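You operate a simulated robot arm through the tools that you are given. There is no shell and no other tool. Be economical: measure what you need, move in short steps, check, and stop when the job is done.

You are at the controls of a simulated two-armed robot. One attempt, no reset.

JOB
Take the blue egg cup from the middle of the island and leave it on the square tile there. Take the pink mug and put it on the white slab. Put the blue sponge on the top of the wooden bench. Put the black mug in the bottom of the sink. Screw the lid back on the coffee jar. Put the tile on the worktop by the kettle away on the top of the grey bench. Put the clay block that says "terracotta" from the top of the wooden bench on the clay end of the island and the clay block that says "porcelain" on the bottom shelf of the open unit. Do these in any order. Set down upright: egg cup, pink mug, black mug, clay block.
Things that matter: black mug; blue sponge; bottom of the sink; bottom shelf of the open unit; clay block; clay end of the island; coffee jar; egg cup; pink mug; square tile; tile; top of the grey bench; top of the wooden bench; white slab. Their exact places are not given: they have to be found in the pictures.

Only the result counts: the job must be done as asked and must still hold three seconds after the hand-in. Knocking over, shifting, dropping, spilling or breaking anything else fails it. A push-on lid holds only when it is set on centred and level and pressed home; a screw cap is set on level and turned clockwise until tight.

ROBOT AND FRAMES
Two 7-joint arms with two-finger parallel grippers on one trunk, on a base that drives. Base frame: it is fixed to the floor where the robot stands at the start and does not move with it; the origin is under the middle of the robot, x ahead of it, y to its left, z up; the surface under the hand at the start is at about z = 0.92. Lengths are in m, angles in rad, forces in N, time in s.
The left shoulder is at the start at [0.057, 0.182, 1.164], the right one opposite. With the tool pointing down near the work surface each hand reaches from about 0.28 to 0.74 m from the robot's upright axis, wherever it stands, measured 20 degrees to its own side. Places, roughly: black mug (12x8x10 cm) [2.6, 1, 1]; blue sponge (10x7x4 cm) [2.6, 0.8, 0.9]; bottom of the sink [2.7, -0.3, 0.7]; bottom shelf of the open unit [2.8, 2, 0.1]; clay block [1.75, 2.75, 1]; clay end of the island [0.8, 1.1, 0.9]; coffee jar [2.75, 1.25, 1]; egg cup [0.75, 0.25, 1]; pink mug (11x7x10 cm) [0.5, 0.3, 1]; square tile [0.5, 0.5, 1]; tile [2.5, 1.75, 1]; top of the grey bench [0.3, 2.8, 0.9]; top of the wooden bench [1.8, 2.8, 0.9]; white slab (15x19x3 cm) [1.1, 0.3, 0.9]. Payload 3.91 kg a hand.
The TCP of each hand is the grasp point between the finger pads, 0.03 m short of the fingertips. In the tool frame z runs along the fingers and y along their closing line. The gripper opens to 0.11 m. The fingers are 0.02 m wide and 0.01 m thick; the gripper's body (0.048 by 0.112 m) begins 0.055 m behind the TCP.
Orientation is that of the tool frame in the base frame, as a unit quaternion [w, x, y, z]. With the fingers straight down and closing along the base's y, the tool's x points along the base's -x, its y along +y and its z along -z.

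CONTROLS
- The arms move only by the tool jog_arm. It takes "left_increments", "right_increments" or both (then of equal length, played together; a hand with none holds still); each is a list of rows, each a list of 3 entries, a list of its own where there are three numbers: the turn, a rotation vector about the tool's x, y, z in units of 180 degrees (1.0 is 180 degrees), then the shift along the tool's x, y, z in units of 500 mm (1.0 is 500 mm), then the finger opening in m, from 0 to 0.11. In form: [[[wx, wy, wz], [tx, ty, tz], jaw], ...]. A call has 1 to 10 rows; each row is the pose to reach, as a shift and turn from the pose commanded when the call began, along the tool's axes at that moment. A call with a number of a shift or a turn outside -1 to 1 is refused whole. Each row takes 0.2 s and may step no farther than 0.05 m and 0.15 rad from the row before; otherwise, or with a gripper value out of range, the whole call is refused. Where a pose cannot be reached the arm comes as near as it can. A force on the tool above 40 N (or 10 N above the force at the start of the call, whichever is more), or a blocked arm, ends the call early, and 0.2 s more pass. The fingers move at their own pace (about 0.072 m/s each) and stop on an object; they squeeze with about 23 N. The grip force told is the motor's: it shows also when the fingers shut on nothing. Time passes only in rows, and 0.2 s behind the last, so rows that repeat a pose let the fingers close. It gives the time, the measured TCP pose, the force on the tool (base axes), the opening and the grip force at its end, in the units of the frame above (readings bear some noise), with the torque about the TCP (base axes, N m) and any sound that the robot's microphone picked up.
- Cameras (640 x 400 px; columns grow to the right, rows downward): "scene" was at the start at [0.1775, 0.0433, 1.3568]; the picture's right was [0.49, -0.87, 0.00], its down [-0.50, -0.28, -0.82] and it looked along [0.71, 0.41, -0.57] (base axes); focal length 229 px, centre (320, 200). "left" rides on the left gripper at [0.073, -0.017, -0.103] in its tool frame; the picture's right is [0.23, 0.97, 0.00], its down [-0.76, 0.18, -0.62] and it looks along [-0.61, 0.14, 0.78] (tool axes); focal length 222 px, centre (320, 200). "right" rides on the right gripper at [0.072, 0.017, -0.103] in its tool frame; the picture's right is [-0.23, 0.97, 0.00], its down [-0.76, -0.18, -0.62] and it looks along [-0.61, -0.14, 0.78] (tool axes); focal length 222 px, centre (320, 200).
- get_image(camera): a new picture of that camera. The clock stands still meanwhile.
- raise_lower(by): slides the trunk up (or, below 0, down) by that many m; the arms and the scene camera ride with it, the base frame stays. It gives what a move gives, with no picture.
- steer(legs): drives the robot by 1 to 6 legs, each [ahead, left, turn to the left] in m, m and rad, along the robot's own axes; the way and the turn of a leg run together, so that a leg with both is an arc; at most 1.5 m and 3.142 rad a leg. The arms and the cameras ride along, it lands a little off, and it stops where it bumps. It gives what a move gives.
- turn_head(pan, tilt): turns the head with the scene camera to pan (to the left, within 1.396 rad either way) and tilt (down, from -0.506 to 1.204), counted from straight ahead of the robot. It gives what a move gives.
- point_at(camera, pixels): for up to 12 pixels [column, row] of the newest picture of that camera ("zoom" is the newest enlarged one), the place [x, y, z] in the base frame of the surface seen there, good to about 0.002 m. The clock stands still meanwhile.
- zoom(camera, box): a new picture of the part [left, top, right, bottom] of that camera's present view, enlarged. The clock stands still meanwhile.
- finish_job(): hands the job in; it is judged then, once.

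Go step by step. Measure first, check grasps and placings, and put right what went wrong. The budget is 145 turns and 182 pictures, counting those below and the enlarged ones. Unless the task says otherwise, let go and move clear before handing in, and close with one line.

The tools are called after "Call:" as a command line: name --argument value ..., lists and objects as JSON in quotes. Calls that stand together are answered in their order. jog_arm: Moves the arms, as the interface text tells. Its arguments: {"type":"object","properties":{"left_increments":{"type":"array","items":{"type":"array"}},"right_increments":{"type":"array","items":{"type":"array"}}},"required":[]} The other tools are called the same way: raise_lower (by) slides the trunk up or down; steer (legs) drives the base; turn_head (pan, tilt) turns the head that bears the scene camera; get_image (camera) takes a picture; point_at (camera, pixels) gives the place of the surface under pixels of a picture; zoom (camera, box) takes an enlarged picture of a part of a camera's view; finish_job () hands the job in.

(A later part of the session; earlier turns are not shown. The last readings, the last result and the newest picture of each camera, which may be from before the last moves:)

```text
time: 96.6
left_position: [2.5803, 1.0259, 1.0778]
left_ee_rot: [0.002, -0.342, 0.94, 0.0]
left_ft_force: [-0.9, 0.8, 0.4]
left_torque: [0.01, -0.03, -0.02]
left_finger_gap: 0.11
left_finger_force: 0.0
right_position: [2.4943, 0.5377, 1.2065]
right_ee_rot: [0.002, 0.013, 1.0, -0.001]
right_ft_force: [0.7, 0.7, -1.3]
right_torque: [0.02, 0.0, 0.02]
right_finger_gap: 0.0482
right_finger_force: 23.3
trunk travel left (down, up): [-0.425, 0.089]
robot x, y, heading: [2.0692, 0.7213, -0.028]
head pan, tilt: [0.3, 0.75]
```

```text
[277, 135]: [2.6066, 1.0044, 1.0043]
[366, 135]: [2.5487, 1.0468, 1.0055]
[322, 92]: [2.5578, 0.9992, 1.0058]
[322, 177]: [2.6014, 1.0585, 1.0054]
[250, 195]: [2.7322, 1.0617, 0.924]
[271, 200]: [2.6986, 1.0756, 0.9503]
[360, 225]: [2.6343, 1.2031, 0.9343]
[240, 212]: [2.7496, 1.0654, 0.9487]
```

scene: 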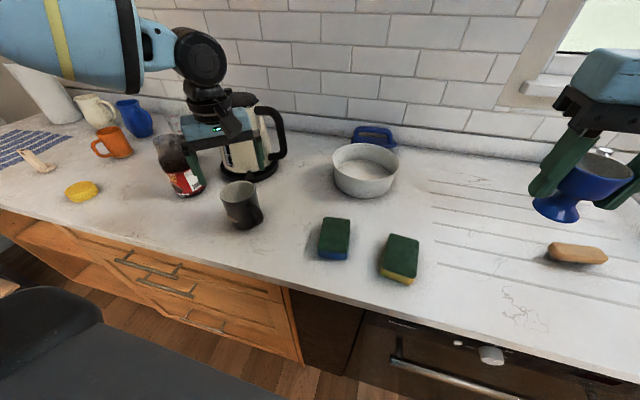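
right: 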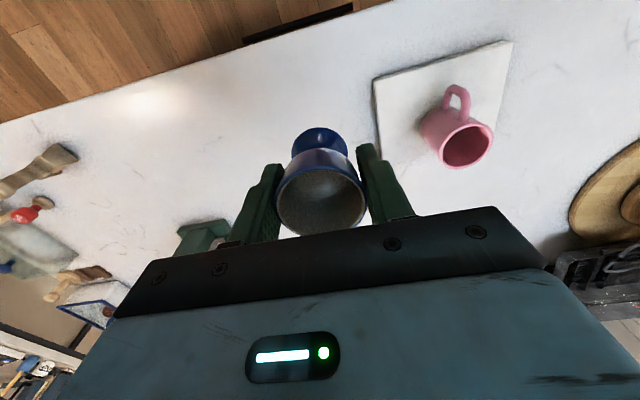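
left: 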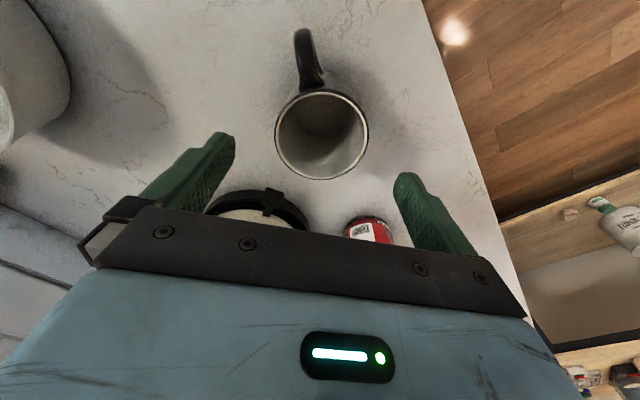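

Centred. Descend, grip.

Call:
jog_arm --left_increments '[[[0, 0, 0], [0, 0, 0.08], 0.11], [[0, 0, 0], [0, 0, 0.16], 0.11], [[0, 0, 0], [0, 0, 0.225], 0.11], [[0, 0, 0], [0, 0, 0.225], 0.06], [[0, 0, 0], [0, 0, 0.225], 0.06], [[0, 0, 0], [0, 0, 0.225], 0.06], [[0, 0, 0], [0, 0, 0.225], 0.06]]'

Call:
jog_arm --left_increments '[[[0, 0, 0], [0, 0, -0.08], 0.06], [[0, 0, 0], [0, 0, -0.16], 0.06], [[0, 0, 0], [0, 0, -0.25], 0.06], [[0, 0, 0], [0, 0, -0.34], 0.06], [[0, 0, 0], [0, 0, -0.42], 0.06], [[0, 0, 0.046], [0.05, -0.07, -0.44], 0.06], [[0, 0, 0.092], [0.1, -0.12, -0.46], 0.06], [[0, 0, 0.138], [0.12, -0.17, -0.48], 0.06], [[0, 0, 0.185], [0.12, -0.22, -0.48], 0.06], [[0, 0, 0.223], [0.12, -0.27, -0.48], 0.06]]'

```text
time: 98.2
left_position: [2.5804, 1.0243, 0.9674]
left_ee_rot: [0.0, -0.342, 0.94, 0.0]
left_ft_force: [0.3, 1.1, 0.2]
left_torque: [-0.02, 0.0, 0.04]
left_finger_gap: 0.0776
left_finger_force: 23.2
right_position: [2.4945, 0.537, 1.2072]
right_ee_rot: [0.0, 0.014, 1.0, -0.001]
right_ft_force: [-0.1, -0.2, -1.4]
right_torque: [0.01, 0.02, 0.01]
right_finger_gap: 0.048
right_finger_force: 22.9
trunk travel left (down, up): [-0.425, 0.089]
robot x, y, heading: [2.0699, 0.7246, -0.024]
head pan, tilt: [0.3, 0.75]
```

```text
time: 100.4
left_position: [2.5971, 0.9084, 1.2007]
left_ee_rot: [0.001, 0.003, 1.0, 0.001]
left_ft_force: [-0.5, 0.6, -2.4]
left_torque: [-0.01, -0.03, 0.01]
left_finger_gap: 0.0775
left_finger_force: 23.1
left hand out of reach, approached as far as the arm can: row 9, 10
right_position: [2.4955, 0.5364, 1.2075]
right_ee_rot: [0.002, 0.014, 1.0, 0.0]
right_ft_force: [0.6, 0.1, -0.7]
right_torque: [-0.01, 0.01, 0.02]
right_finger_gap: 0.048
right_finger_force: 23.1
trunk travel left (down, up): [-0.425, 0.089]
robot x, y, heading: [2.0677, 0.7223, -0.026]
head pan, tilt: [0.3, 0.75]
```

Black mug is held (gap 0.078) and lifted. Back off and drive right to view the sink.

Call:
steer --legs '[[-0.2, 0, 0], [0, -1.15, 0.03]]'

Call:
turn_head --pan 0.2 --tilt 0.5

Call:
get_image --camera "scene"

```text
time: 112.0
left_position: [2.3765, -0.2231, 1.2009]
left_ee_rot: [0.0, -0.01, 1.0, 0.0]
left_ft_force: [0.3, -0.2, -3.0]
left_torque: [-0.01, -0.02, -0.01]
left_finger_gap: 0.0777
left_finger_force: 23.0
right_position: [2.2816, -0.5982, 1.2083]
right_ee_rot: [0.0, 0.003, 1.0, 0.0]
right_ft_force: [-1.0, -0.3, -0.9]
right_torque: [-0.01, 0.0, 0.01]
right_finger_gap: 0.0475
right_finger_force: 23.3
trunk travel left (down, up): [-0.425, 0.089]
robot x, y, heading: [1.853, -0.4207, -0.007]
head pan, tilt: [0.3, 0.75]
```

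```text
time: 112.8
left_position: [2.3755, -0.2248, 1.1993]
left_ee_rot: [0.001, -0.01, 1.0, 0.0]
left_ft_force: [-0.4, 0.0, -3.4]
left_torque: [0.02, 0.01, -0.02]
left_finger_gap: 0.0778
left_finger_force: 23.1
right_position: [2.2816, -0.5967, 1.2075]
right_ee_rot: [0.0, 0.004, 1.0, 0.001]
right_ft_force: [-0.7, 0.6, -0.3]
right_torque: [0.0, 0.01, 0.02]
right_finger_gap: 0.0475
right_finger_force: 23.3
trunk travel left (down, up): [-0.425, 0.089]
robot x, y, heading: [1.8502, -0.421, -0.008]
head pan, tilt: [0.201, 0.499]
```

```text
156 pictures are left
```

scene: 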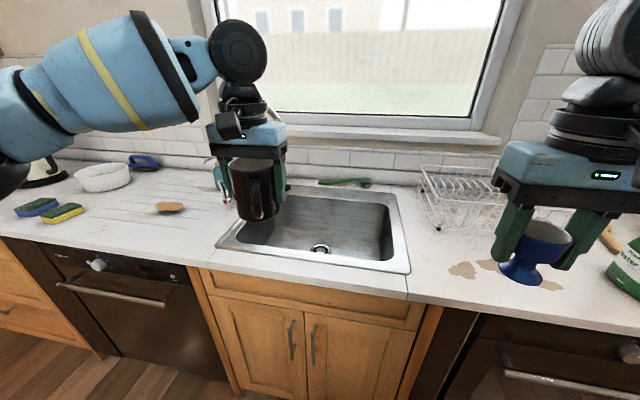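

Call:
point_at --camera "scene" --pixels '[[320, 215], [320, 248], [240, 240], [380, 262], [395, 200], [300, 192], [350, 225], [225, 200], [290, 220], [217, 250], [409, 270], [285, 245]]'

Call:
get_image --camera "left"

```text
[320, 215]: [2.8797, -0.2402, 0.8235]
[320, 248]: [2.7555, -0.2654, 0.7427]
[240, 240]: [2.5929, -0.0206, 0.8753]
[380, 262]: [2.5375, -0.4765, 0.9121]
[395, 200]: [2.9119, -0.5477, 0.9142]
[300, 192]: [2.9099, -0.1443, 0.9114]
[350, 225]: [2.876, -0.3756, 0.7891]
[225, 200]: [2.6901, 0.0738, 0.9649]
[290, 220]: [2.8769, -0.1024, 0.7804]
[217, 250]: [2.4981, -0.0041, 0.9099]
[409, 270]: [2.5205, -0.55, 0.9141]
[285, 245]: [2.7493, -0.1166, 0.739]
```

```text
155 pictures are left
```

left: 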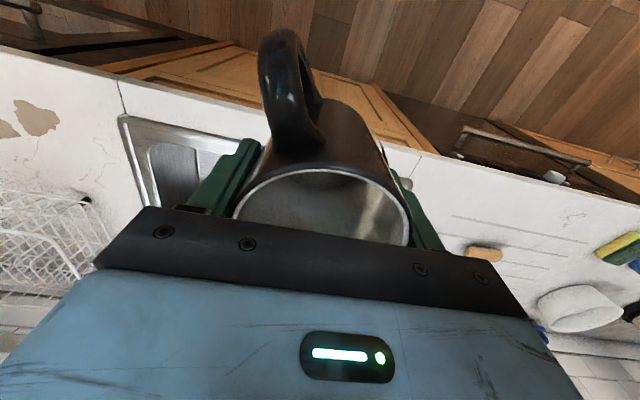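

The sink basin spans x≈2.53–2.88, y≈-0.03 to -0.5, bottom ≈0.74. The tap is hidden behind the left hand; shift right a little and look again.

Call:
steer --legs '[[0, -0.16, 0]]'

Call:
turn_head --pan 0.35 --tilt 0.5

Call:
get_image --camera "scene"

```text
time: 114.8
left_position: [2.3747, -0.3794, 1.2006]
left_ee_rot: [0.0, -0.01, 1.0, 0.0]
left_ft_force: [-0.7, 0.1, -3.4]
left_torque: [0.02, -0.04, -0.04]
left_finger_gap: 0.0778
left_finger_force: 22.5
right_position: [2.281, -0.754, 1.2063]
right_ee_rot: [0.001, 0.003, 1.0, 0.0]
right_ft_force: [-0.4, -0.6, -0.9]
right_torque: [0.01, 0.0, 0.02]
right_finger_gap: 0.0477
right_finger_force: 23.0
trunk travel left (down, up): [-0.425, 0.089]
robot x, y, heading: [1.8491, -0.5784, 0.001]
head pan, tilt: [0.201, 0.499]
```

```text
time: 115.5
left_position: [2.3747, -0.3801, 1.1993]
left_ee_rot: [0.001, -0.01, 1.0, 0.0]
left_ft_force: [0.4, -0.6, -3.7]
left_torque: [0.04, -0.01, 0.0]
left_finger_gap: 0.0775
left_finger_force: 22.7
right_position: [2.2805, -0.7544, 1.2065]
right_ee_rot: [0.001, 0.003, 1.0, 0.0]
right_ft_force: [0.4, -0.4, -0.5]
right_torque: [0.02, -0.02, 0.0]
right_finger_gap: 0.0473
right_finger_force: 22.8
trunk travel left (down, up): [-0.425, 0.089]
robot x, y, heading: [1.8499, -0.5755, -0.004]
head pan, tilt: [0.351, 0.499]
```

```text
154 pictures are left
```

scene: 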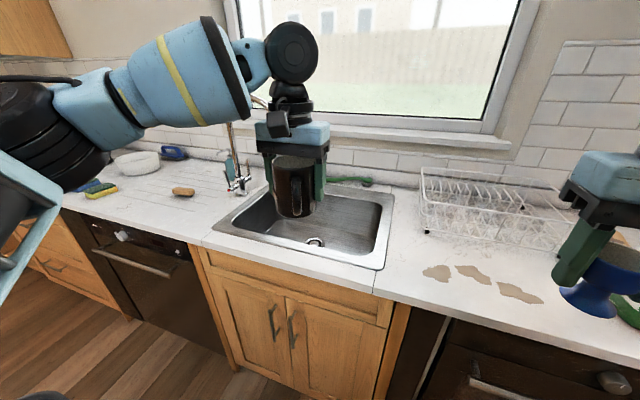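

Call:
zoom --camera "scene" --box '[200, 70, 420, 280]'

Call:
point_at --camera "scene" --pixels '[[229, 135], [234, 165], [238, 190], [350, 240], [372, 250], [315, 242], [345, 215], [270, 225], [390, 215], [290, 235]]'

```text
1.90 times, centred on (310, 175) of scene
```

zoom: 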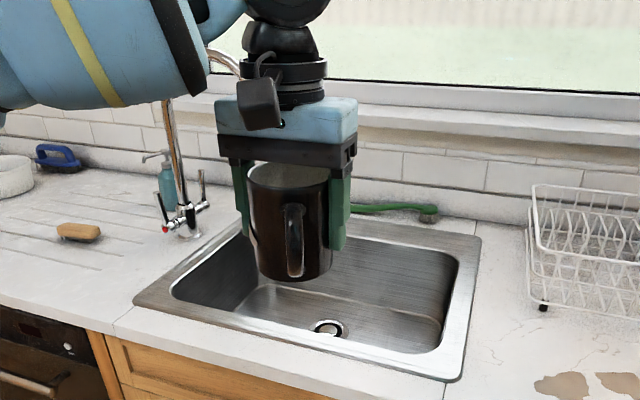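

```text
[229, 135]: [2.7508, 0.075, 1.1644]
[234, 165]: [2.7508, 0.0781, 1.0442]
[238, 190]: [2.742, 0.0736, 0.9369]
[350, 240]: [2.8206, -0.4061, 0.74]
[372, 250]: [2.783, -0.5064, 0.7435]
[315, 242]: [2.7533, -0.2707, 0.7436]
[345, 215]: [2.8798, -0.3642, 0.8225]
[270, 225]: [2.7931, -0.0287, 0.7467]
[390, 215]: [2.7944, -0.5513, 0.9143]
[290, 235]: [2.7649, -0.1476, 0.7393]
```

Tap stands at (2.75,0.075) with its neck curving to about y=-0.13, so placing the mug at (2.70,-0.41) stays clear. Drive ahead to reach.

Call:
steer --legs '[[0.24, 0, 0]]'

Call:
turn_head --pan 0.35 --tilt 0.7

Call:
get_image --camera "scene"

Call:
get_image --camera "left"

```text
time: 117.3
left_position: [2.6159, -0.3808, 1.2]
left_ee_rot: [0.0, -0.01, 1.0, 0.0]
left_ft_force: [0.5, 0.5, -3.6]
left_torque: [0.03, 0.01, 0.0]
left_finger_gap: 0.0775
left_finger_force: 23.5
right_position: [2.521, -0.7556, 1.2072]
right_ee_rot: [0.0, 0.002, 1.0, 0.0]
right_ft_force: [0.1, -0.4, -2.1]
right_torque: [-0.02, -0.01, -0.03]
right_finger_gap: 0.0476
right_finger_force: 23.4
trunk travel left (down, up): [-0.425, 0.089]
robot x, y, heading: [2.0894, -0.5764, -0.002]
head pan, tilt: [0.351, 0.499]
```

```text
time: 118.0
left_position: [2.6148, -0.3813, 1.2019]
left_ee_rot: [-0.001, -0.011, 1.0, 0.0]
left_ft_force: [0.3, -0.7, -3.1]
left_torque: [0.02, 0.02, 0.04]
left_finger_gap: 0.0775
left_finger_force: 22.7
right_position: [2.5226, -0.7541, 1.2073]
right_ee_rot: [0.002, 0.002, 1.0, 0.0]
right_ft_force: [-0.5, -0.4, -0.3]
right_torque: [0.0, -0.02, -0.01]
right_finger_gap: 0.0476
right_finger_force: 23.3
trunk travel left (down, up): [-0.425, 0.089]
robot x, y, heading: [2.0953, -0.5776, -0.005]
head pan, tilt: [0.351, 0.7]
```

```text
152 pictures are left
```

scene: 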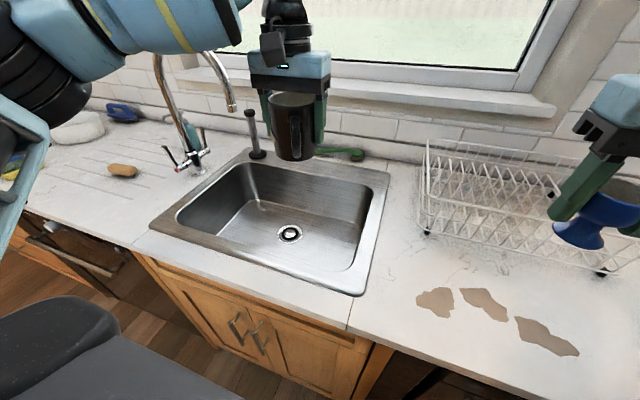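

```text
151 pictures are left
```

left: 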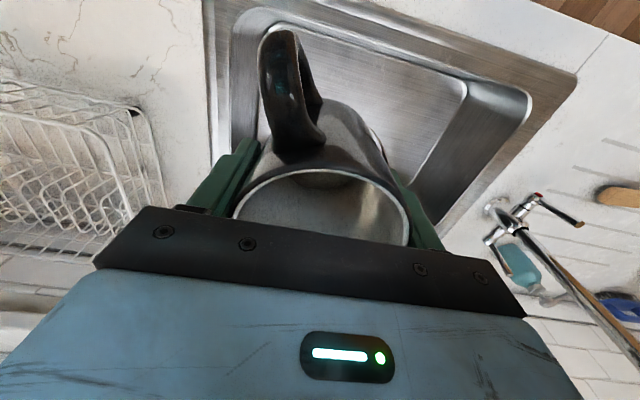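

Call:
point_at --camera "scene" --pixels '[[231, 103], [222, 70], [255, 150], [250, 115], [348, 268], [355, 240], [370, 195], [340, 225], [300, 262], [310, 225], [385, 190], [357, 293]]'

```text
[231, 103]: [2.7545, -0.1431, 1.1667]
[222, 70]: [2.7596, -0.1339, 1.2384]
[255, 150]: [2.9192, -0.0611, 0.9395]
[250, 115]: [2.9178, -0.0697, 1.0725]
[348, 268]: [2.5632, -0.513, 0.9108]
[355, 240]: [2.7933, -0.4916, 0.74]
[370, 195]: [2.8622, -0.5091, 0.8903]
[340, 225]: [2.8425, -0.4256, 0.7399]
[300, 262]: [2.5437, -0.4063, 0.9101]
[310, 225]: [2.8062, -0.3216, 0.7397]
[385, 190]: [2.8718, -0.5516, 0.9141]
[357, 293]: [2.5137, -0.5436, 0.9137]
```

Spout tip at (2.75,-0.14,1.17) is well clear of y=-0.40. Lower the mug into the basin.

Call:
jog_arm --left_increments '[[[0, 0, 0], [-0.085, -0.02, 0.03], 0.06], [[0, 0, 0], [-0.169, -0.043, 0.06], 0.06], [[0, 0, 0], [-0.169, -0.043, 0.15], 0.06], [[0, 0, 0], [-0.169, -0.043, 0.245], 0.06], [[0, 0, 0], [-0.169, -0.043, 0.34], 0.06], [[0, 0, 0], [-0.169, -0.043, 0.435], 0.06], [[0, 0, 0], [-0.169, -0.043, 0.53], 0.06], [[0, 0, 0], [-0.169, -0.043, 0.625], 0.06], [[0, 0, 0], [-0.169, -0.043, 0.7], 0.06], [[0, 0, 0], [-0.169, -0.043, 0.76], 0.06]]'

Call:
get_image --camera "scene"

```text
time: 120.2
left_position: [2.6574, -0.3629, 0.8485]
left_ee_rot: [0.0, -0.01, 1.0, -0.001]
left_ft_force: [0.7, 0.8, -2.7]
left_torque: [-0.03, -0.02, 0.03]
left_finger_gap: 0.0776
left_finger_force: 23.4
left hand out of reach, approached as far as the arm can: row 1, 2, 3, 4, 5, 6, 7, 8, 9, 10
right_position: [2.5221, -0.7544, 1.2069]
right_ee_rot: [0.001, 0.001, 1.0, 0.0]
right_ft_force: [-0.4, 0.6, -1.7]
right_torque: [0.01, 0.01, 0.01]
right_finger_gap: 0.0474
right_finger_force: 22.8
trunk travel left (down, up): [-0.425, 0.089]
robot x, y, heading: [2.0914, -0.5777, -0.009]
head pan, tilt: [0.351, 0.7]
```

```text
150 pictures are left
```

scene: 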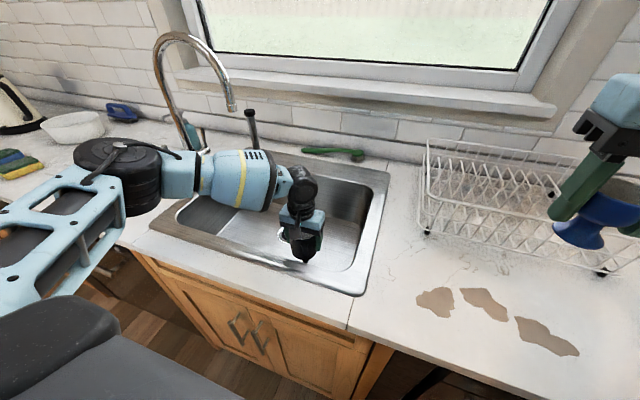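

The left arm ran out of reach at (2.657,-0.363,0.849). Check clearances of elbow and rack before lowering the trunk or advancing.

Call:
point_at --camera "scene" --pixels '[[130, 205], [120, 150], [235, 200], [600, 272], [560, 255], [430, 235], [425, 145], [578, 190], [570, 240], [300, 260]]'

Call:
get_image --camera "left"

```text
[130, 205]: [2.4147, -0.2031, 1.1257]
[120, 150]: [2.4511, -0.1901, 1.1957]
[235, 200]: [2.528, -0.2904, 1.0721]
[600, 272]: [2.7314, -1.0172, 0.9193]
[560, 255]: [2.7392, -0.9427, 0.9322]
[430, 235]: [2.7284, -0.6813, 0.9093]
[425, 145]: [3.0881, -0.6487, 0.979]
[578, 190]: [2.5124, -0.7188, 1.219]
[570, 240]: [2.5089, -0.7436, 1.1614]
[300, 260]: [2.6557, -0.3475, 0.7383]
```

```text
149 pictures are left
```

left: 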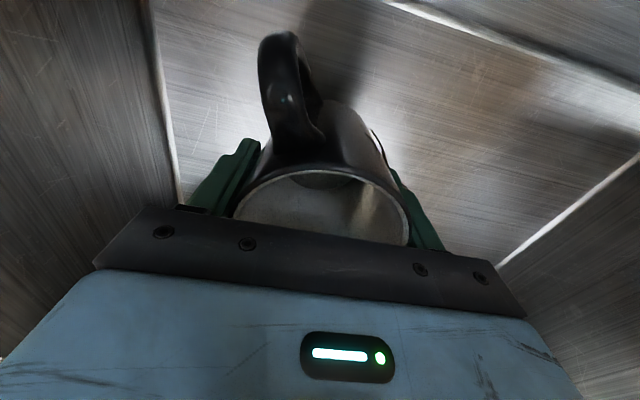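

Rack is clear. First re-sync the command to the present pose.

Call:
jog_arm --left_increments '[[[0, 0, 0], [0.04, 0.035, -0.03], 0.06], [[0, 0, 0], [0.08, 0.07, -0.06], 0.06], [[0, 0, 0], [0.08, 0.07, -0.06], 0.06]]'

```text
time: 121.0
left_position: [2.617, -0.3281, 0.8787]
left_ee_rot: [0.0, -0.011, 1.0, 0.0]
left_ft_force: [0.0, -0.1, -2.6]
left_torque: [0.01, 0.0, 0.0]
left_finger_gap: 0.0775
left_finger_force: 23.4
right_position: [2.5221, -0.7554, 1.2067]
right_ee_rot: [-0.001, 0.001, 1.0, 0.0]
right_ft_force: [-0.2, 0.6, -0.7]
right_torque: [-0.02, 0.02, 0.0]
right_finger_gap: 0.0474
right_finger_force: 23.5
trunk travel left (down, up): [-0.425, 0.089]
robot x, y, heading: [2.0921, -0.581, -0.011]
head pan, tilt: [0.351, 0.7]
```

The commanded pose is clamped to what's reachable, so I can step from here. Move back to x≈2.655 first, then lower trunk by 0.05.

Call:
jog_arm --left_increments '[[[0, 0, 0], [-0.076, -0.06, 0], 0.06], [[0, 0, 0], [-0.076, -0.06, 0], 0.06]]'

Call:
raise_lower --by -0.06

```text
time: 121.6
left_position: [2.6552, -0.3569, 0.8765]
left_ee_rot: [0.001, -0.011, 1.0, 0.001]
left_ft_force: [-1.2, 0.0, -3.8]
left_torque: [0.01, 0.02, 0.0]
left_finger_gap: 0.0778
left_finger_force: 22.9
right_position: [2.5205, -0.754, 1.208]
right_ee_rot: [0.001, 0.002, 1.0, 0.0]
right_ft_force: [-0.5, 1.1, -1.5]
right_torque: [0.0, -0.02, -0.01]
right_finger_gap: 0.0474
right_finger_force: 23.1
trunk travel left (down, up): [-0.425, 0.089]
robot x, y, heading: [2.0897, -0.58, -0.007]
head pan, tilt: [0.351, 0.7]
```

```text
time: 122.6
left_position: [2.6555, -0.3578, 0.8189]
left_ee_rot: [0.001, -0.012, 1.0, 0.0]
left_ft_force: [0.2, 0.0, -2.4]
left_torque: [-0.03, -0.02, 0.0]
left_finger_gap: 0.0776
left_finger_force: 23.1
right_position: [2.521, -0.7551, 1.1478]
right_ee_rot: [0.0, 0.003, 1.0, 0.0]
right_ft_force: [-0.2, 0.0, -1.5]
right_torque: [0.01, -0.03, -0.01]
right_finger_gap: 0.0473
right_finger_force: 23.0
trunk travel left (down, up): [-0.365, 0.149]
robot x, y, heading: [2.0956, -0.5788, -0.005]
head pan, tilt: [0.351, 0.7]
```

Call:
jog_arm --left_increments '[[[0, 0, 0], [-0.03, 0, 0.015], 0.06], [[0, 0, 0], [-0.03, 0, 0.035], 0.06], [[0, 0, 0], [-0.03, 0, 0.045], 0.06], [[0, 0, 0], [-0.03, 0, 0.052], 0.06], [[0, 0, 0], [-0.03, 0, 0.052], 0.06]]'

```text
time: 123.8
left_position: [2.6719, -0.3574, 0.7957]
left_ee_rot: [0.003, -0.011, 1.0, 0.0]
left_ft_force: [0.6, 7.4, 16.5]
left_torque: [-0.22, -0.01, -0.03]
left_finger_gap: 0.078
left_finger_force: 22.8
right_position: [2.5195, -0.7549, 1.1482]
right_ee_rot: [0.001, 0.001, 1.0, 0.0]
right_ft_force: [0.1, -0.1, -0.5]
right_torque: [0.04, -0.01, 0.01]
right_finger_gap: 0.0476
right_finger_force: 23.3
trunk travel left (down, up): [-0.365, 0.149]
robot x, y, heading: [2.0929, -0.5804, -0.008]
head pan, tilt: [0.351, 0.7]
```

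Resting on the sink floor (16 N). Open and rise.

Call:
jog_arm --left_increments '[[[0, 0, 0], [0, 0, -0.004], 0.1], [[0, 0, 0], [0, 0, -0.008], 0.1], [[0, 0, 0], [0, 0, -0.09], 0.1], [[0, 0, 0], [0, 0, -0.18], 0.1], [[0, 0, 0], [0, 0, -0.27], 0.1], [[0, 0, 0], [0, 0, -0.36], 0.1], [[0, 0, 0], [0.05, 0, -0.44], 0.1], [[0, 0, 0], [0.13, 0, -0.49], 0.1], [[0, 0, 0], [0.21, 0, -0.54], 0.1], [[0, 0, 0], [0.3, 0, -0.58], 0.1]]'

Call:
raise_lower --by 0.06

Call:
get_image --camera "scene"

```text
time: 126.0
left_position: [2.5149, -0.36, 1.084]
left_ee_rot: [0.0, -0.01, 1.0, -0.001]
left_ft_force: [0.2, 0.3, -0.2]
left_torque: [0.01, -0.04, 0.07]
left_finger_gap: 0.1
left_finger_force: 0.0
right_position: [2.5204, -0.756, 1.1475]
right_ee_rot: [0.002, 0.002, 1.0, 0.0]
right_ft_force: [0.2, -0.6, 0.7]
right_torque: [-0.01, -0.01, 0.01]
right_finger_gap: 0.0477
right_finger_force: 23.0
trunk travel left (down, up): [-0.365, 0.149]
robot x, y, heading: [2.0939, -0.5776, -0.002]
head pan, tilt: [0.351, 0.7]
```

```text
time: 127.0
left_position: [2.5202, -0.361, 1.1418]
left_ee_rot: [-0.001, -0.011, 1.0, 0.001]
left_ft_force: [0.1, 0.2, -0.1]
left_torque: [-0.03, 0.05, 0.02]
left_finger_gap: 0.1002
left_finger_force: 0.0
right_position: [2.5233, -0.7549, 1.2065]
right_ee_rot: [0.001, 0.002, 1.0, 0.0]
right_ft_force: [0.7, -0.5, -1.1]
right_torque: [-0.03, -0.02, -0.01]
right_finger_gap: 0.0474
right_finger_force: 23.5
trunk travel left (down, up): [-0.425, 0.089]
robot x, y, heading: [2.0891, -0.576, -0.002]
head pan, tilt: [0.351, 0.7]
```

```text
148 pictures are left
```

scene: 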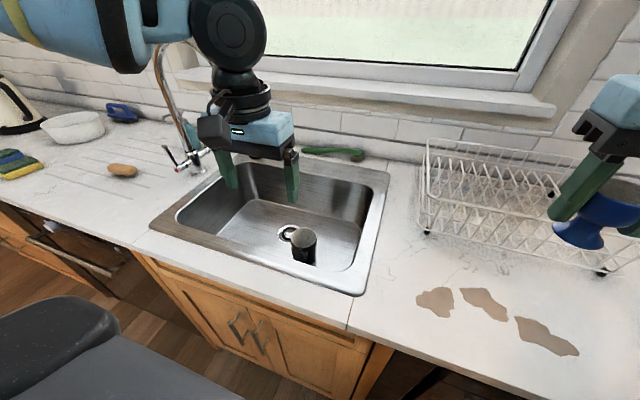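

Black mug is upright in the sink. Next the blue sponge at ≈(2.571,0.797): back off, go left, and approach.

Call:
steer --legs '[[-0.2, 0, 0], [0, 1.17, 0], [0.2, 0, 0]]'

Call:
get_image --camera "left"

```text
time: 139.9
left_position: [2.5031, 0.8248, 1.1422]
left_ee_rot: [0.001, -0.025, 1.0, 0.0]
left_ft_force: [-0.2, 0.8, 0.2]
left_torque: [0.01, 0.0, 0.04]
left_finger_gap: 0.0999
left_finger_force: 0.0
right_position: [2.5146, 0.429, 1.2064]
right_ee_rot: [0.001, -0.013, 1.0, 0.0]
right_ft_force: [-0.1, 0.0, -0.6]
right_torque: [-0.02, 0.01, 0.0]
right_finger_gap: 0.0473
right_finger_force: 22.8
trunk travel left (down, up): [-0.425, 0.089]
robot x, y, heading: [2.0799, 0.5941, 0.021]
head pan, tilt: [0.351, 0.7]
```

```text
147 pictures are left
```

left: 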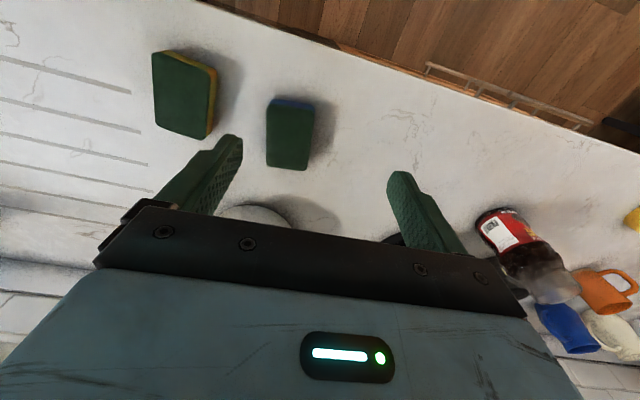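

Call:
point_at --camera "left" --pixels '[[270, 104], [309, 109], [306, 167], [268, 163], [289, 135], [195, 95], [155, 60], [214, 70], [165, 125]]'

```text
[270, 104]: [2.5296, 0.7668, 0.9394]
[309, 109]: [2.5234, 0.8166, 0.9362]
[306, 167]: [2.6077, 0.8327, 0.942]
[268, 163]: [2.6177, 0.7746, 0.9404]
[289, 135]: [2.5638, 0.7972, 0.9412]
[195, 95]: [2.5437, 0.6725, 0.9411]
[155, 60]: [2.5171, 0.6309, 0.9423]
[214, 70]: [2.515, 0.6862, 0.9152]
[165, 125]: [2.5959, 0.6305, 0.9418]
```

Sponge centre (2.569,0.798), yaw ≈7°. Descend on it and grip.

Call:
jog_arm --left_increments '[[[0, 0, -0.012], [-0.06, -0.03, 0.06], 0.09], [[0, 0, -0.025], [-0.129, -0.061, 0.1], 0.09], [[0, 0, -0.025], [-0.129, -0.061, 0.19], 0.09], [[0, 0, -0.025], [-0.129, -0.061, 0.28], 0.09], [[0, 0, -0.025], [-0.129, -0.061, 0.35], 0.09], [[0, 0, -0.025], [-0.129, -0.061, 0.391], 0.09], [[0, 0, -0.025], [-0.129, -0.061, 0.391], 0.035], [[0, 0, -0.025], [-0.129, -0.061, 0.391], 0.035], [[0, 0, -0.025], [-0.129, -0.061, 0.391], 0.035], [[0, 0, -0.025], [-0.129, -0.061, 0.391], 0.035]]'

Call:
jog_arm --left_increments '[[[0, 0, 0], [0, 0, -0.06], 0.035], [[0, 0, 0], [0, 0, -0.14], 0.035], [[0, 0, 0], [0, 0, -0.23], 0.035], [[0, 0, 0], [0.05, 0, -0.31], 0.035], [[0, 0, 0], [0.13, 0, -0.36], 0.035], [[0, 0, 0], [0.22, 0, -0.4], 0.035], [[0, 0, 0], [0.31, 0, -0.44], 0.035], [[0, 0, 0], [0.36, 0, -0.48], 0.035]]'

Call:
get_image --camera "left"

```text
time: 142.1
left_position: [2.571, 0.7959, 0.947]
left_ee_rot: [0.0, -0.063, 0.998, 0.0]
left_ft_force: [-1.2, 0.3, 0.3]
left_torque: [0.02, -0.02, -0.01]
left_finger_gap: 0.0632
left_finger_force: 23.1
right_position: [2.5152, 0.4304, 1.2078]
right_ee_rot: [0.001, -0.012, 1.0, 0.0]
right_ft_force: [-0.2, -0.3, -1.4]
right_torque: [0.01, -0.03, 0.01]
right_finger_gap: 0.0474
right_finger_force: 23.2
trunk travel left (down, up): [-0.425, 0.089]
robot x, y, heading: [2.0795, 0.5908, 0.024]
head pan, tilt: [0.351, 0.7]
```

```text
time: 143.9
left_position: [2.388, 0.7739, 1.1874]
left_ee_rot: [0.001, -0.064, 0.998, 0.0]
left_ft_force: [0.4, 0.3, 0.6]
left_torque: [-0.01, 0.0, 0.02]
left_finger_gap: 0.0633
left_finger_force: 23.0
right_position: [2.5142, 0.4303, 1.2062]
right_ee_rot: [0.001, -0.012, 1.0, -0.001]
right_ft_force: [-0.5, 0.5, -0.6]
right_torque: [-0.02, 0.0, -0.02]
right_finger_gap: 0.0473
right_finger_force: 22.7
trunk travel left (down, up): [-0.425, 0.089]
robot x, y, heading: [2.0863, 0.5985, 0.026]
head pan, tilt: [0.351, 0.7]
```

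```text
146 pictures are left
```

left: 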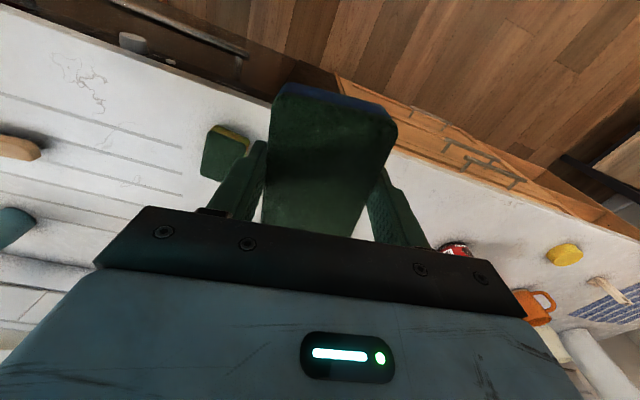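

Sponge held. Drive to face the wooden bench.

Call:
steer --legs '[[-0.25, 0, 0], [0, 1.0, 0], [0, 0, 1.545]]'

Call:
turn_head --pan 0.0 --tilt 0.4

Call:
get_image --camera "scene"

```text
time: 158.2
left_position: [1.6353, 1.9024, 1.1869]
left_ee_rot: [0.0, 0.743, -0.669, 0.0]
left_ft_force: [-0.4, 0.2, 0.3]
left_torque: [0.02, 0.0, 0.0]
left_finger_gap: 0.0636
left_finger_force: 22.9
right_position: [1.9821, 2.0211, 1.2074]
right_ee_rot: [0.0, -0.707, 0.707, 0.0]
right_ft_force: [-0.3, 0.7, -1.3]
right_torque: [0.0, -0.02, -0.02]
right_finger_gap: 0.0469
right_finger_force: 22.8
trunk travel left (down, up): [-0.425, 0.089]
robot x, y, heading: [1.8076, 1.5891, 1.568]
head pan, tilt: [0.351, 0.7]
```

```text
time: 159.0
left_position: [1.6347, 1.9032, 1.1863]
left_ee_rot: [-0.001, 0.743, -0.67, -0.001]
left_ft_force: [0.4, -1.7, 0.0]
left_torque: [0.0, -0.02, 0.01]
left_finger_gap: 0.0633
left_finger_force: 22.7
right_position: [1.9834, 2.0207, 1.2073]
right_ee_rot: [0.0, -0.707, 0.708, 0.001]
right_ft_force: [0.5, 0.1, -0.6]
right_torque: [-0.01, 0.02, 0.02]
right_finger_gap: 0.0474
right_finger_force: 23.4
trunk travel left (down, up): [-0.425, 0.089]
robot x, y, heading: [1.8078, 1.5916, 1.573]
head pan, tilt: [0.0, 0.4]
```

```text
145 pictures are left
```

scene: 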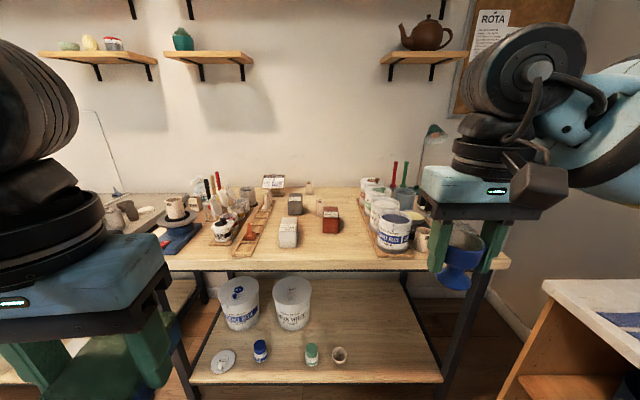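

Three clay blocks are on the wooden bench (288,232), (330,218), (295,203). Zoom to read the labels.

Call:
zoom --camera "scene" --box '[240, 170, 380, 258]'

Call:
point_at --camera "zoom" --pixels '[[10, 390], [350, 370], [530, 370], [420, 230], [330, 350], [240, 190], [220, 300], [480, 250], [410, 330]]'

```text
4.55 times, centred on (310, 214) of scene
```

zoom: 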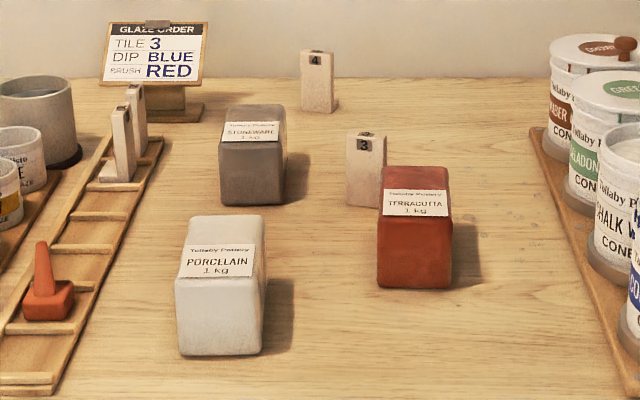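

```text
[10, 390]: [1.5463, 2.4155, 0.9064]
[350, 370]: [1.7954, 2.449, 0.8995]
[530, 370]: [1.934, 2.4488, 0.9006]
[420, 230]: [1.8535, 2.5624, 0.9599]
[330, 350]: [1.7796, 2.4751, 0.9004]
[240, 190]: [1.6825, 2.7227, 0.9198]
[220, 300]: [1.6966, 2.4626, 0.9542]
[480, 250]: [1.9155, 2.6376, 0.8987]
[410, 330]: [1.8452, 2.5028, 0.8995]
```

Call:
point_at --camera "zoom" --pixels '[[262, 350], [180, 350], [378, 283], [450, 285], [260, 220], [185, 220], [380, 170], [449, 172], [448, 210], [255, 250], [347, 200], [245, 235]]'

Call:
point_at --camera "scene" --pixels '[[330, 258], [330, 264], [330, 268], [395, 170], [390, 217], [372, 205], [405, 195], [440, 130], [470, 255], [300, 172]]'

```text
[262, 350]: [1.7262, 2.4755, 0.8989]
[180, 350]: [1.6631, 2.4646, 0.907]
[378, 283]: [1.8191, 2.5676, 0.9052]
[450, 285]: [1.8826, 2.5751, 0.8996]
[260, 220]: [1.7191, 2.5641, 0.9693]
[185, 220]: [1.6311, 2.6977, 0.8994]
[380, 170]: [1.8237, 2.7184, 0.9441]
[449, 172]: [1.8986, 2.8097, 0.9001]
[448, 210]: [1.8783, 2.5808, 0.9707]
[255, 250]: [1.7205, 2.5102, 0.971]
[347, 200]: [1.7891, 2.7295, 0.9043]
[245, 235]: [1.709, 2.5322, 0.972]
```

```text
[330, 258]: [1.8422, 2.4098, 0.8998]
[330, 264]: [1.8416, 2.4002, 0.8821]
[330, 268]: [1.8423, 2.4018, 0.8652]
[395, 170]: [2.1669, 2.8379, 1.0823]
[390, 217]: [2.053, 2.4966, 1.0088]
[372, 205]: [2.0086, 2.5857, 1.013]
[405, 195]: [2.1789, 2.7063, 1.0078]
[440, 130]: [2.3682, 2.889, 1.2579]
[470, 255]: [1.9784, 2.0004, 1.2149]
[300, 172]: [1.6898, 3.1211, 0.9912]
```

Bench front edge is y=2.40, top z≈0.90; there is room in front of the terracotta block at (1.84,2.47). Drive up to it.

Call:
steer --legs '[[0.33, -0.2, 0]]'

Call:
turn_head --pan 0.2 --tilt 0.7

Call:
get_image --camera "scene"

```text
time: 161.4
left_position: [1.8343, 2.2282, 1.1871]
left_ee_rot: [-0.001, 0.745, -0.668, -0.001]
left_ft_force: [0.2, 0.9, -0.4]
left_torque: [0.0, 0.04, -0.01]
left_finger_gap: 0.0633
left_finger_force: 23.1
right_position: [2.1804, 2.349, 1.2066]
right_ee_rot: [0.0, 0.709, -0.705, -0.001]
right_ft_force: [0.1, 0.1, -0.9]
right_torque: [-0.01, -0.02, 0.01]
right_finger_gap: 0.0471
right_finger_force: 22.6
trunk travel left (down, up): [-0.425, 0.089]
robot x, y, heading: [2.0048, 1.9164, 1.573]
head pan, tilt: [0.0, 0.4]
```

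```text
time: 162.2
left_position: [1.8341, 2.2281, 1.1874]
left_ee_rot: [-0.001, 0.744, -0.668, -0.001]
left_ft_force: [-0.4, 0.2, 0.6]
left_torque: [-0.01, -0.04, -0.01]
left_finger_gap: 0.0633
left_finger_force: 22.7
right_position: [2.1804, 2.3487, 1.2076]
right_ee_rot: [0.0, 0.709, -0.705, -0.001]
right_ft_force: [0.2, 0.4, -0.6]
right_torque: [-0.02, 0.01, 0.01]
right_finger_gap: 0.0475
right_finger_force: 23.0
trunk travel left (down, up): [-0.425, 0.089]
robot x, y, heading: [2.0097, 1.9202, 1.573]
head pan, tilt: [0.201, 0.7]
```

```text
143 pictures are left
```

scene: 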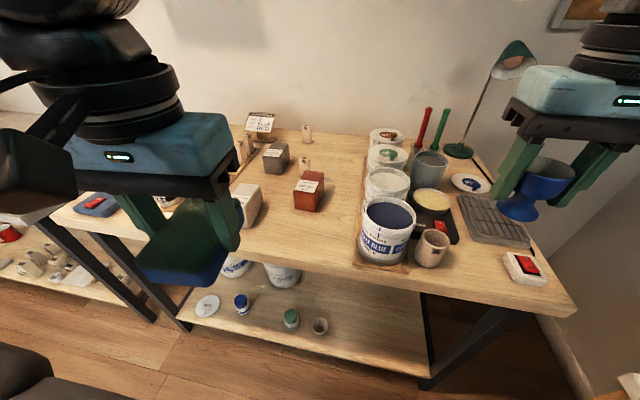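

Call:
jog_arm --left_increments '[[[0, 0, 0], [-0.09, -0.012, 0], 0.035], [[0, 0, 0], [-0.18, -0.024, 0.02], 0.035], [[0, 0, 0], [-0.27, -0.036, 0.05], 0.035], [[0, 0, 0], [-0.36, -0.047, 0.08], 0.035], [[0, 0, 0], [-0.44, -0.058, 0.12], 0.035], [[0, 0, 0], [-0.476, -0.062, 0.2], 0.035], [[0, 0, 0], [-0.476, -0.062, 0.29], 0.035], [[0, 0, 0], [-0.476, -0.062, 0.38], 0.035], [[0, 0, 0], [-0.476, -0.062, 0.45], 0.035], [[0, 0, 0], [-0.476, -0.062, 0.48], 0.035]]'

Call:
get_image --camera "scene"

```text
time: 164.4
left_position: [1.8331, 2.4628, 0.9499]
left_ee_rot: [-0.001, 0.745, -0.667, -0.001]
left_ft_force: [0.2, -0.5, 0.6]
left_torque: [-0.02, -0.02, -0.03]
left_finger_gap: 0.0633
left_finger_force: 23.2
left hand out of reach, approached as far as the arm can: row 5, 6, 7, 8, 9, 10
right_position: [2.1797, 2.3476, 1.2073]
right_ee_rot: [-0.001, 0.709, -0.705, -0.001]
right_ft_force: [0.5, -0.4, -1.1]
right_torque: [-0.01, -0.03, -0.04]
right_finger_gap: 0.0472
right_finger_force: 23.0
trunk travel left (down, up): [-0.425, 0.089]
robot x, y, heading: [2.0096, 1.9138, 1.574]
head pan, tilt: [0.201, 0.7]
```

```text
142 pictures are left
```

scene: 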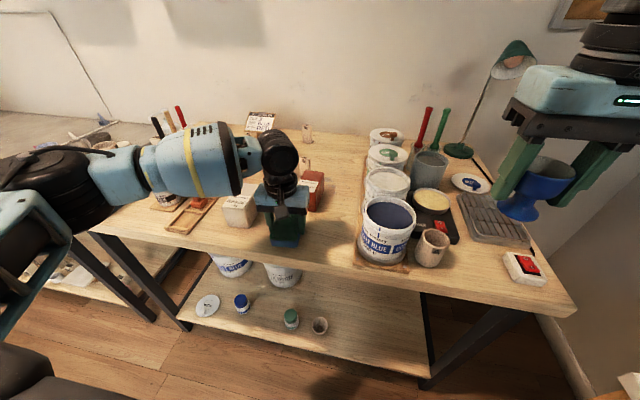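

Call:
jog_arm --left_increments '[[[0, 0, 0], [0, 0, 0.012], 0.035], [[0, 0, 0], [0, 0, 0.022], 0.035], [[0, 0, 0], [0, 0, 0.03], 0.035], [[0, 0, 0], [0, 0, 0.03], 0.035]]'

Call:
get_image --camera "left"

```text
time: 165.4
left_position: [1.8323, 2.4627, 0.9356]
left_ee_rot: [-0.001, 0.744, -0.668, -0.001]
left_ft_force: [-0.7, -0.5, 6.4]
left_torque: [-0.11, 0.06, 0.0]
left_finger_gap: 0.0632
left_finger_force: 23.0
right_position: [2.18, 2.3472, 1.2075]
right_ee_rot: [-0.001, 0.709, -0.705, 0.0]
right_ft_force: [0.3, -0.1, -0.8]
right_torque: [-0.01, -0.03, -0.02]
right_finger_gap: 0.0473
right_finger_force: 23.0
trunk travel left (down, up): [-0.425, 0.089]
robot x, y, heading: [2.0067, 1.9167, 1.572]
head pan, tilt: [0.201, 0.7]
```

```text
141 pictures are left
```

left: 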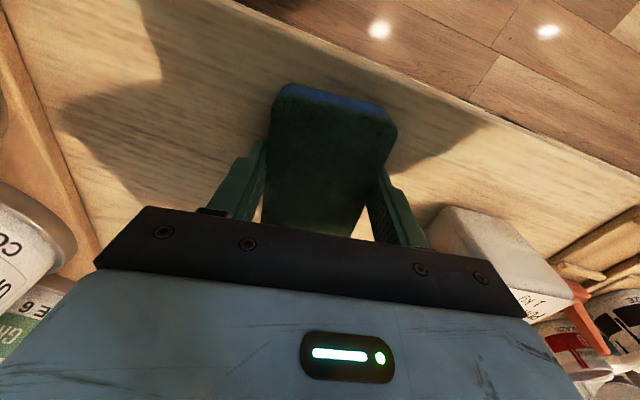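

Sponge rests on the bench (6 N). Release, rise, then drive a little closer for the terracotta block.

Call:
jog_arm --left_increments '[[[0, 0, 0], [0, 0, 0], 0.085], [[0, 0, 0], [0, 0, 0], 0.085], [[0, 0, 0], [0, 0, -0.08], 0.085], [[0, 0, 0], [0, 0, -0.17], 0.09], [[0, 0, 0.017], [0, 0, -0.26], 0.1], [[0, 0, 0.034], [0.06, 0, -0.33], 0.1], [[0, 0, 0.034], [0.12, 0, -0.36], 0.1]]'

Call:
steer --legs '[[0.12, 0.04, 0]]'

Call:
get_image --camera "left"

Call:
get_image --camera "scene"

```text
time: 167.0
left_position: [1.8381, 2.4027, 1.1149]
left_ee_rot: [0.001, 0.709, -0.706, 0.001]
left_ft_force: [-0.4, -0.6, -0.1]
left_torque: [-0.03, 0.01, -0.01]
left_finger_gap: 0.0998
left_finger_force: 0.1
left hand out of reach, approached as far as the arm can: row 5
right_position: [2.1801, 2.3478, 1.2063]
right_ee_rot: [-0.001, 0.709, -0.705, -0.001]
right_ft_force: [-0.7, -1.1, -0.8]
right_torque: [0.02, 0.02, -0.01]
right_finger_gap: 0.0472
right_finger_force: 22.5
trunk travel left (down, up): [-0.425, 0.089]
robot x, y, heading: [2.0076, 1.9182, 1.574]
head pan, tilt: [0.201, 0.7]
```

```text
time: 168.3
left_position: [1.7972, 2.5206, 1.1153]
left_ee_rot: [-0.001, 0.708, -0.706, 0.0]
left_ft_force: [0.5, 0.5, -1.0]
left_torque: [-0.01, 0.03, -0.03]
left_finger_gap: 0.1001
left_finger_force: 0.0
right_position: [2.1398, 2.4651, 1.2072]
right_ee_rot: [-0.002, 0.709, -0.705, -0.002]
right_ft_force: [0.9, 0.4, -0.7]
right_torque: [0.0, 0.01, -0.01]
right_finger_gap: 0.0472
right_finger_force: 23.0
trunk travel left (down, up): [-0.425, 0.089]
robot x, y, heading: [1.9718, 2.0367, 1.579]
head pan, tilt: [0.201, 0.7]
```

```text
140 pictures are left
```

left: 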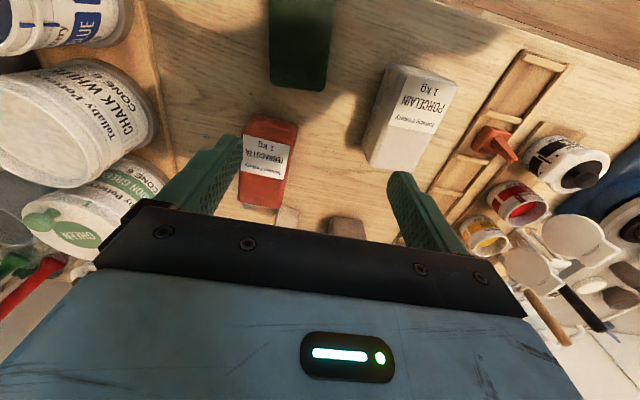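

```text
139 pictures are left
```

scene: 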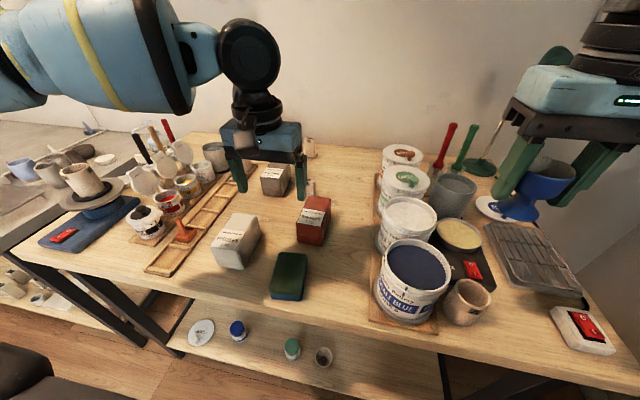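

Sponge sits well. Measure the terracotta block's top.

Call:
point_at --camera "left" --pixels '[[250, 118], [296, 125], [243, 140], [289, 147], [240, 170], [284, 178], [262, 150], [265, 190], [243, 198], [278, 205]]'

Call:
zoom --camera "scene" --box '[200, 150, 380, 262]'

Call:
point_at --camera "zoom" --pixels '[[345, 225], [455, 230], [362, 170], [468, 175], [350, 325], [445, 330], [400, 200]]'

```text
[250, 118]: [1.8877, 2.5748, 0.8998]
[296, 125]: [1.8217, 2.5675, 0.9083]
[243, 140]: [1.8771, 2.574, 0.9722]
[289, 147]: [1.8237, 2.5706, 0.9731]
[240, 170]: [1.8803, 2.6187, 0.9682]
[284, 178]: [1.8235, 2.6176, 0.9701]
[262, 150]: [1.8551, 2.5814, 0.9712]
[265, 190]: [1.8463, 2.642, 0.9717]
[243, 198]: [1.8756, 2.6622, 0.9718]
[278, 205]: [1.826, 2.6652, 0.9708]
```

```text
3.56 times, centred on (290, 206) of scene
```

zoom: 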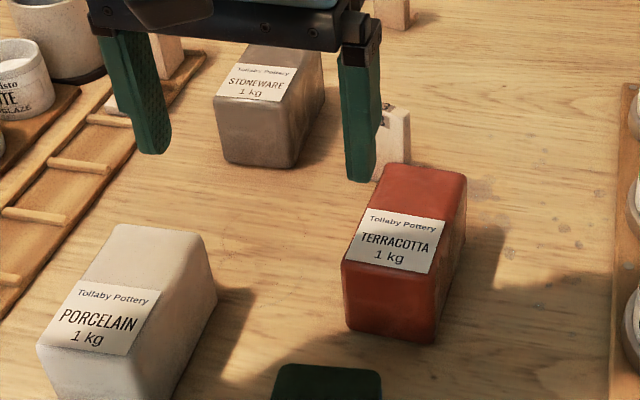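

```text
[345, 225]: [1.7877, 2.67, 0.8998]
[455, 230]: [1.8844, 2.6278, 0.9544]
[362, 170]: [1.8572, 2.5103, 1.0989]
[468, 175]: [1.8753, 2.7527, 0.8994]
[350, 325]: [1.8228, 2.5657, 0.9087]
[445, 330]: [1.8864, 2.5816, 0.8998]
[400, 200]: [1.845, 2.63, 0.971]
```

The block is 1.819–1.885 × 2.568–2.67, axis-aligned. Advance 4 cm and reach over it.

Call:
steer --legs '[[0.04, 0, 0]]'

Call:
jog_arm --left_increments '[[[0, 0, 0], [-0.055, -0.055, 0.05], 0.11], [[0, 0, 0], [-0.11, -0.11, 0.12], 0.11], [[0, 0, 0], [-0.11, -0.11, 0.18], 0.11], [[0, 0, 0], [-0.11, -0.11, 0.18], 0.11]]'

Call:
get_image --camera "left"

```text
time: 169.1
left_position: [1.7972, 2.5605, 1.116]
left_ee_rot: [0.0, 0.708, -0.706, 0.0]
left_ft_force: [-0.5, -0.1, 0.2]
left_torque: [-0.01, 0.0, -0.01]
left_finger_gap: 0.1
left_finger_force: 0.1
right_position: [2.1394, 2.5039, 1.2083]
right_ee_rot: [0.0, 0.709, -0.705, -0.001]
right_ft_force: [0.4, 0.5, -1.0]
right_torque: [0.0, 0.02, -0.01]
right_finger_gap: 0.0471
right_finger_force: 22.8
trunk travel left (down, up): [-0.425, 0.089]
robot x, y, heading: [1.9674, 2.0765, 1.578]
head pan, tilt: [0.201, 0.7]
```

```text
refused: row 2 steps farther than a row can; nothing moved
```

```text
137 pictures are left
```

left: 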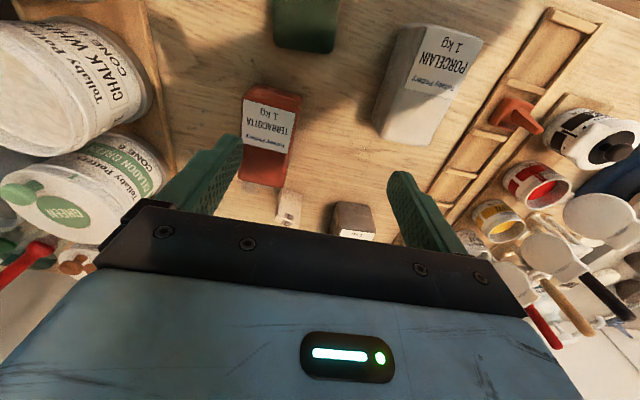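

Call:
jog_arm --left_increments '[[[0, 0, 0], [-0.055, -0.055, 0.03], 0.11], [[0, 0, 0], [-0.11, -0.11, 0.06], 0.11], [[0, 0, 0], [-0.112, -0.11, 0.12], 0.11], [[0, 0, 0], [-0.112, -0.11, 0.18], 0.11], [[0, 0, 0], [-0.112, -0.11, 0.18], 0.11]]'

Call:
get_image --camera "left"

```text
time: 170.3
left_position: [1.8174, 2.5852, 1.0304]
left_ee_rot: [-0.001, 0.709, -0.705, -0.001]
left_ft_force: [-0.3, 1.0, 0.3]
left_torque: [-0.06, 0.0, 0.03]
left_finger_gap: 0.11
left_finger_force: 0.1
left hand out of reach, approached as far as the arm can: row 1, 2, 3, 4, 5
right_position: [2.1397, 2.5063, 1.2066]
right_ee_rot: [0.0, 0.71, -0.705, 0.0]
right_ft_force: [0.1, 0.7, -0.5]
right_torque: [-0.02, 0.0, 0.01]
right_finger_gap: 0.0474
right_finger_force: 23.5
trunk travel left (down, up): [-0.425, 0.089]
robot x, y, heading: [1.9674, 2.0746, 1.574]
head pan, tilt: [0.201, 0.7]
```

```text
136 pictures are left
```

left: 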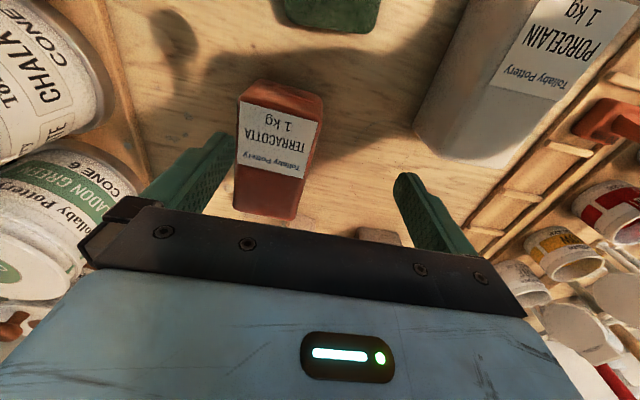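

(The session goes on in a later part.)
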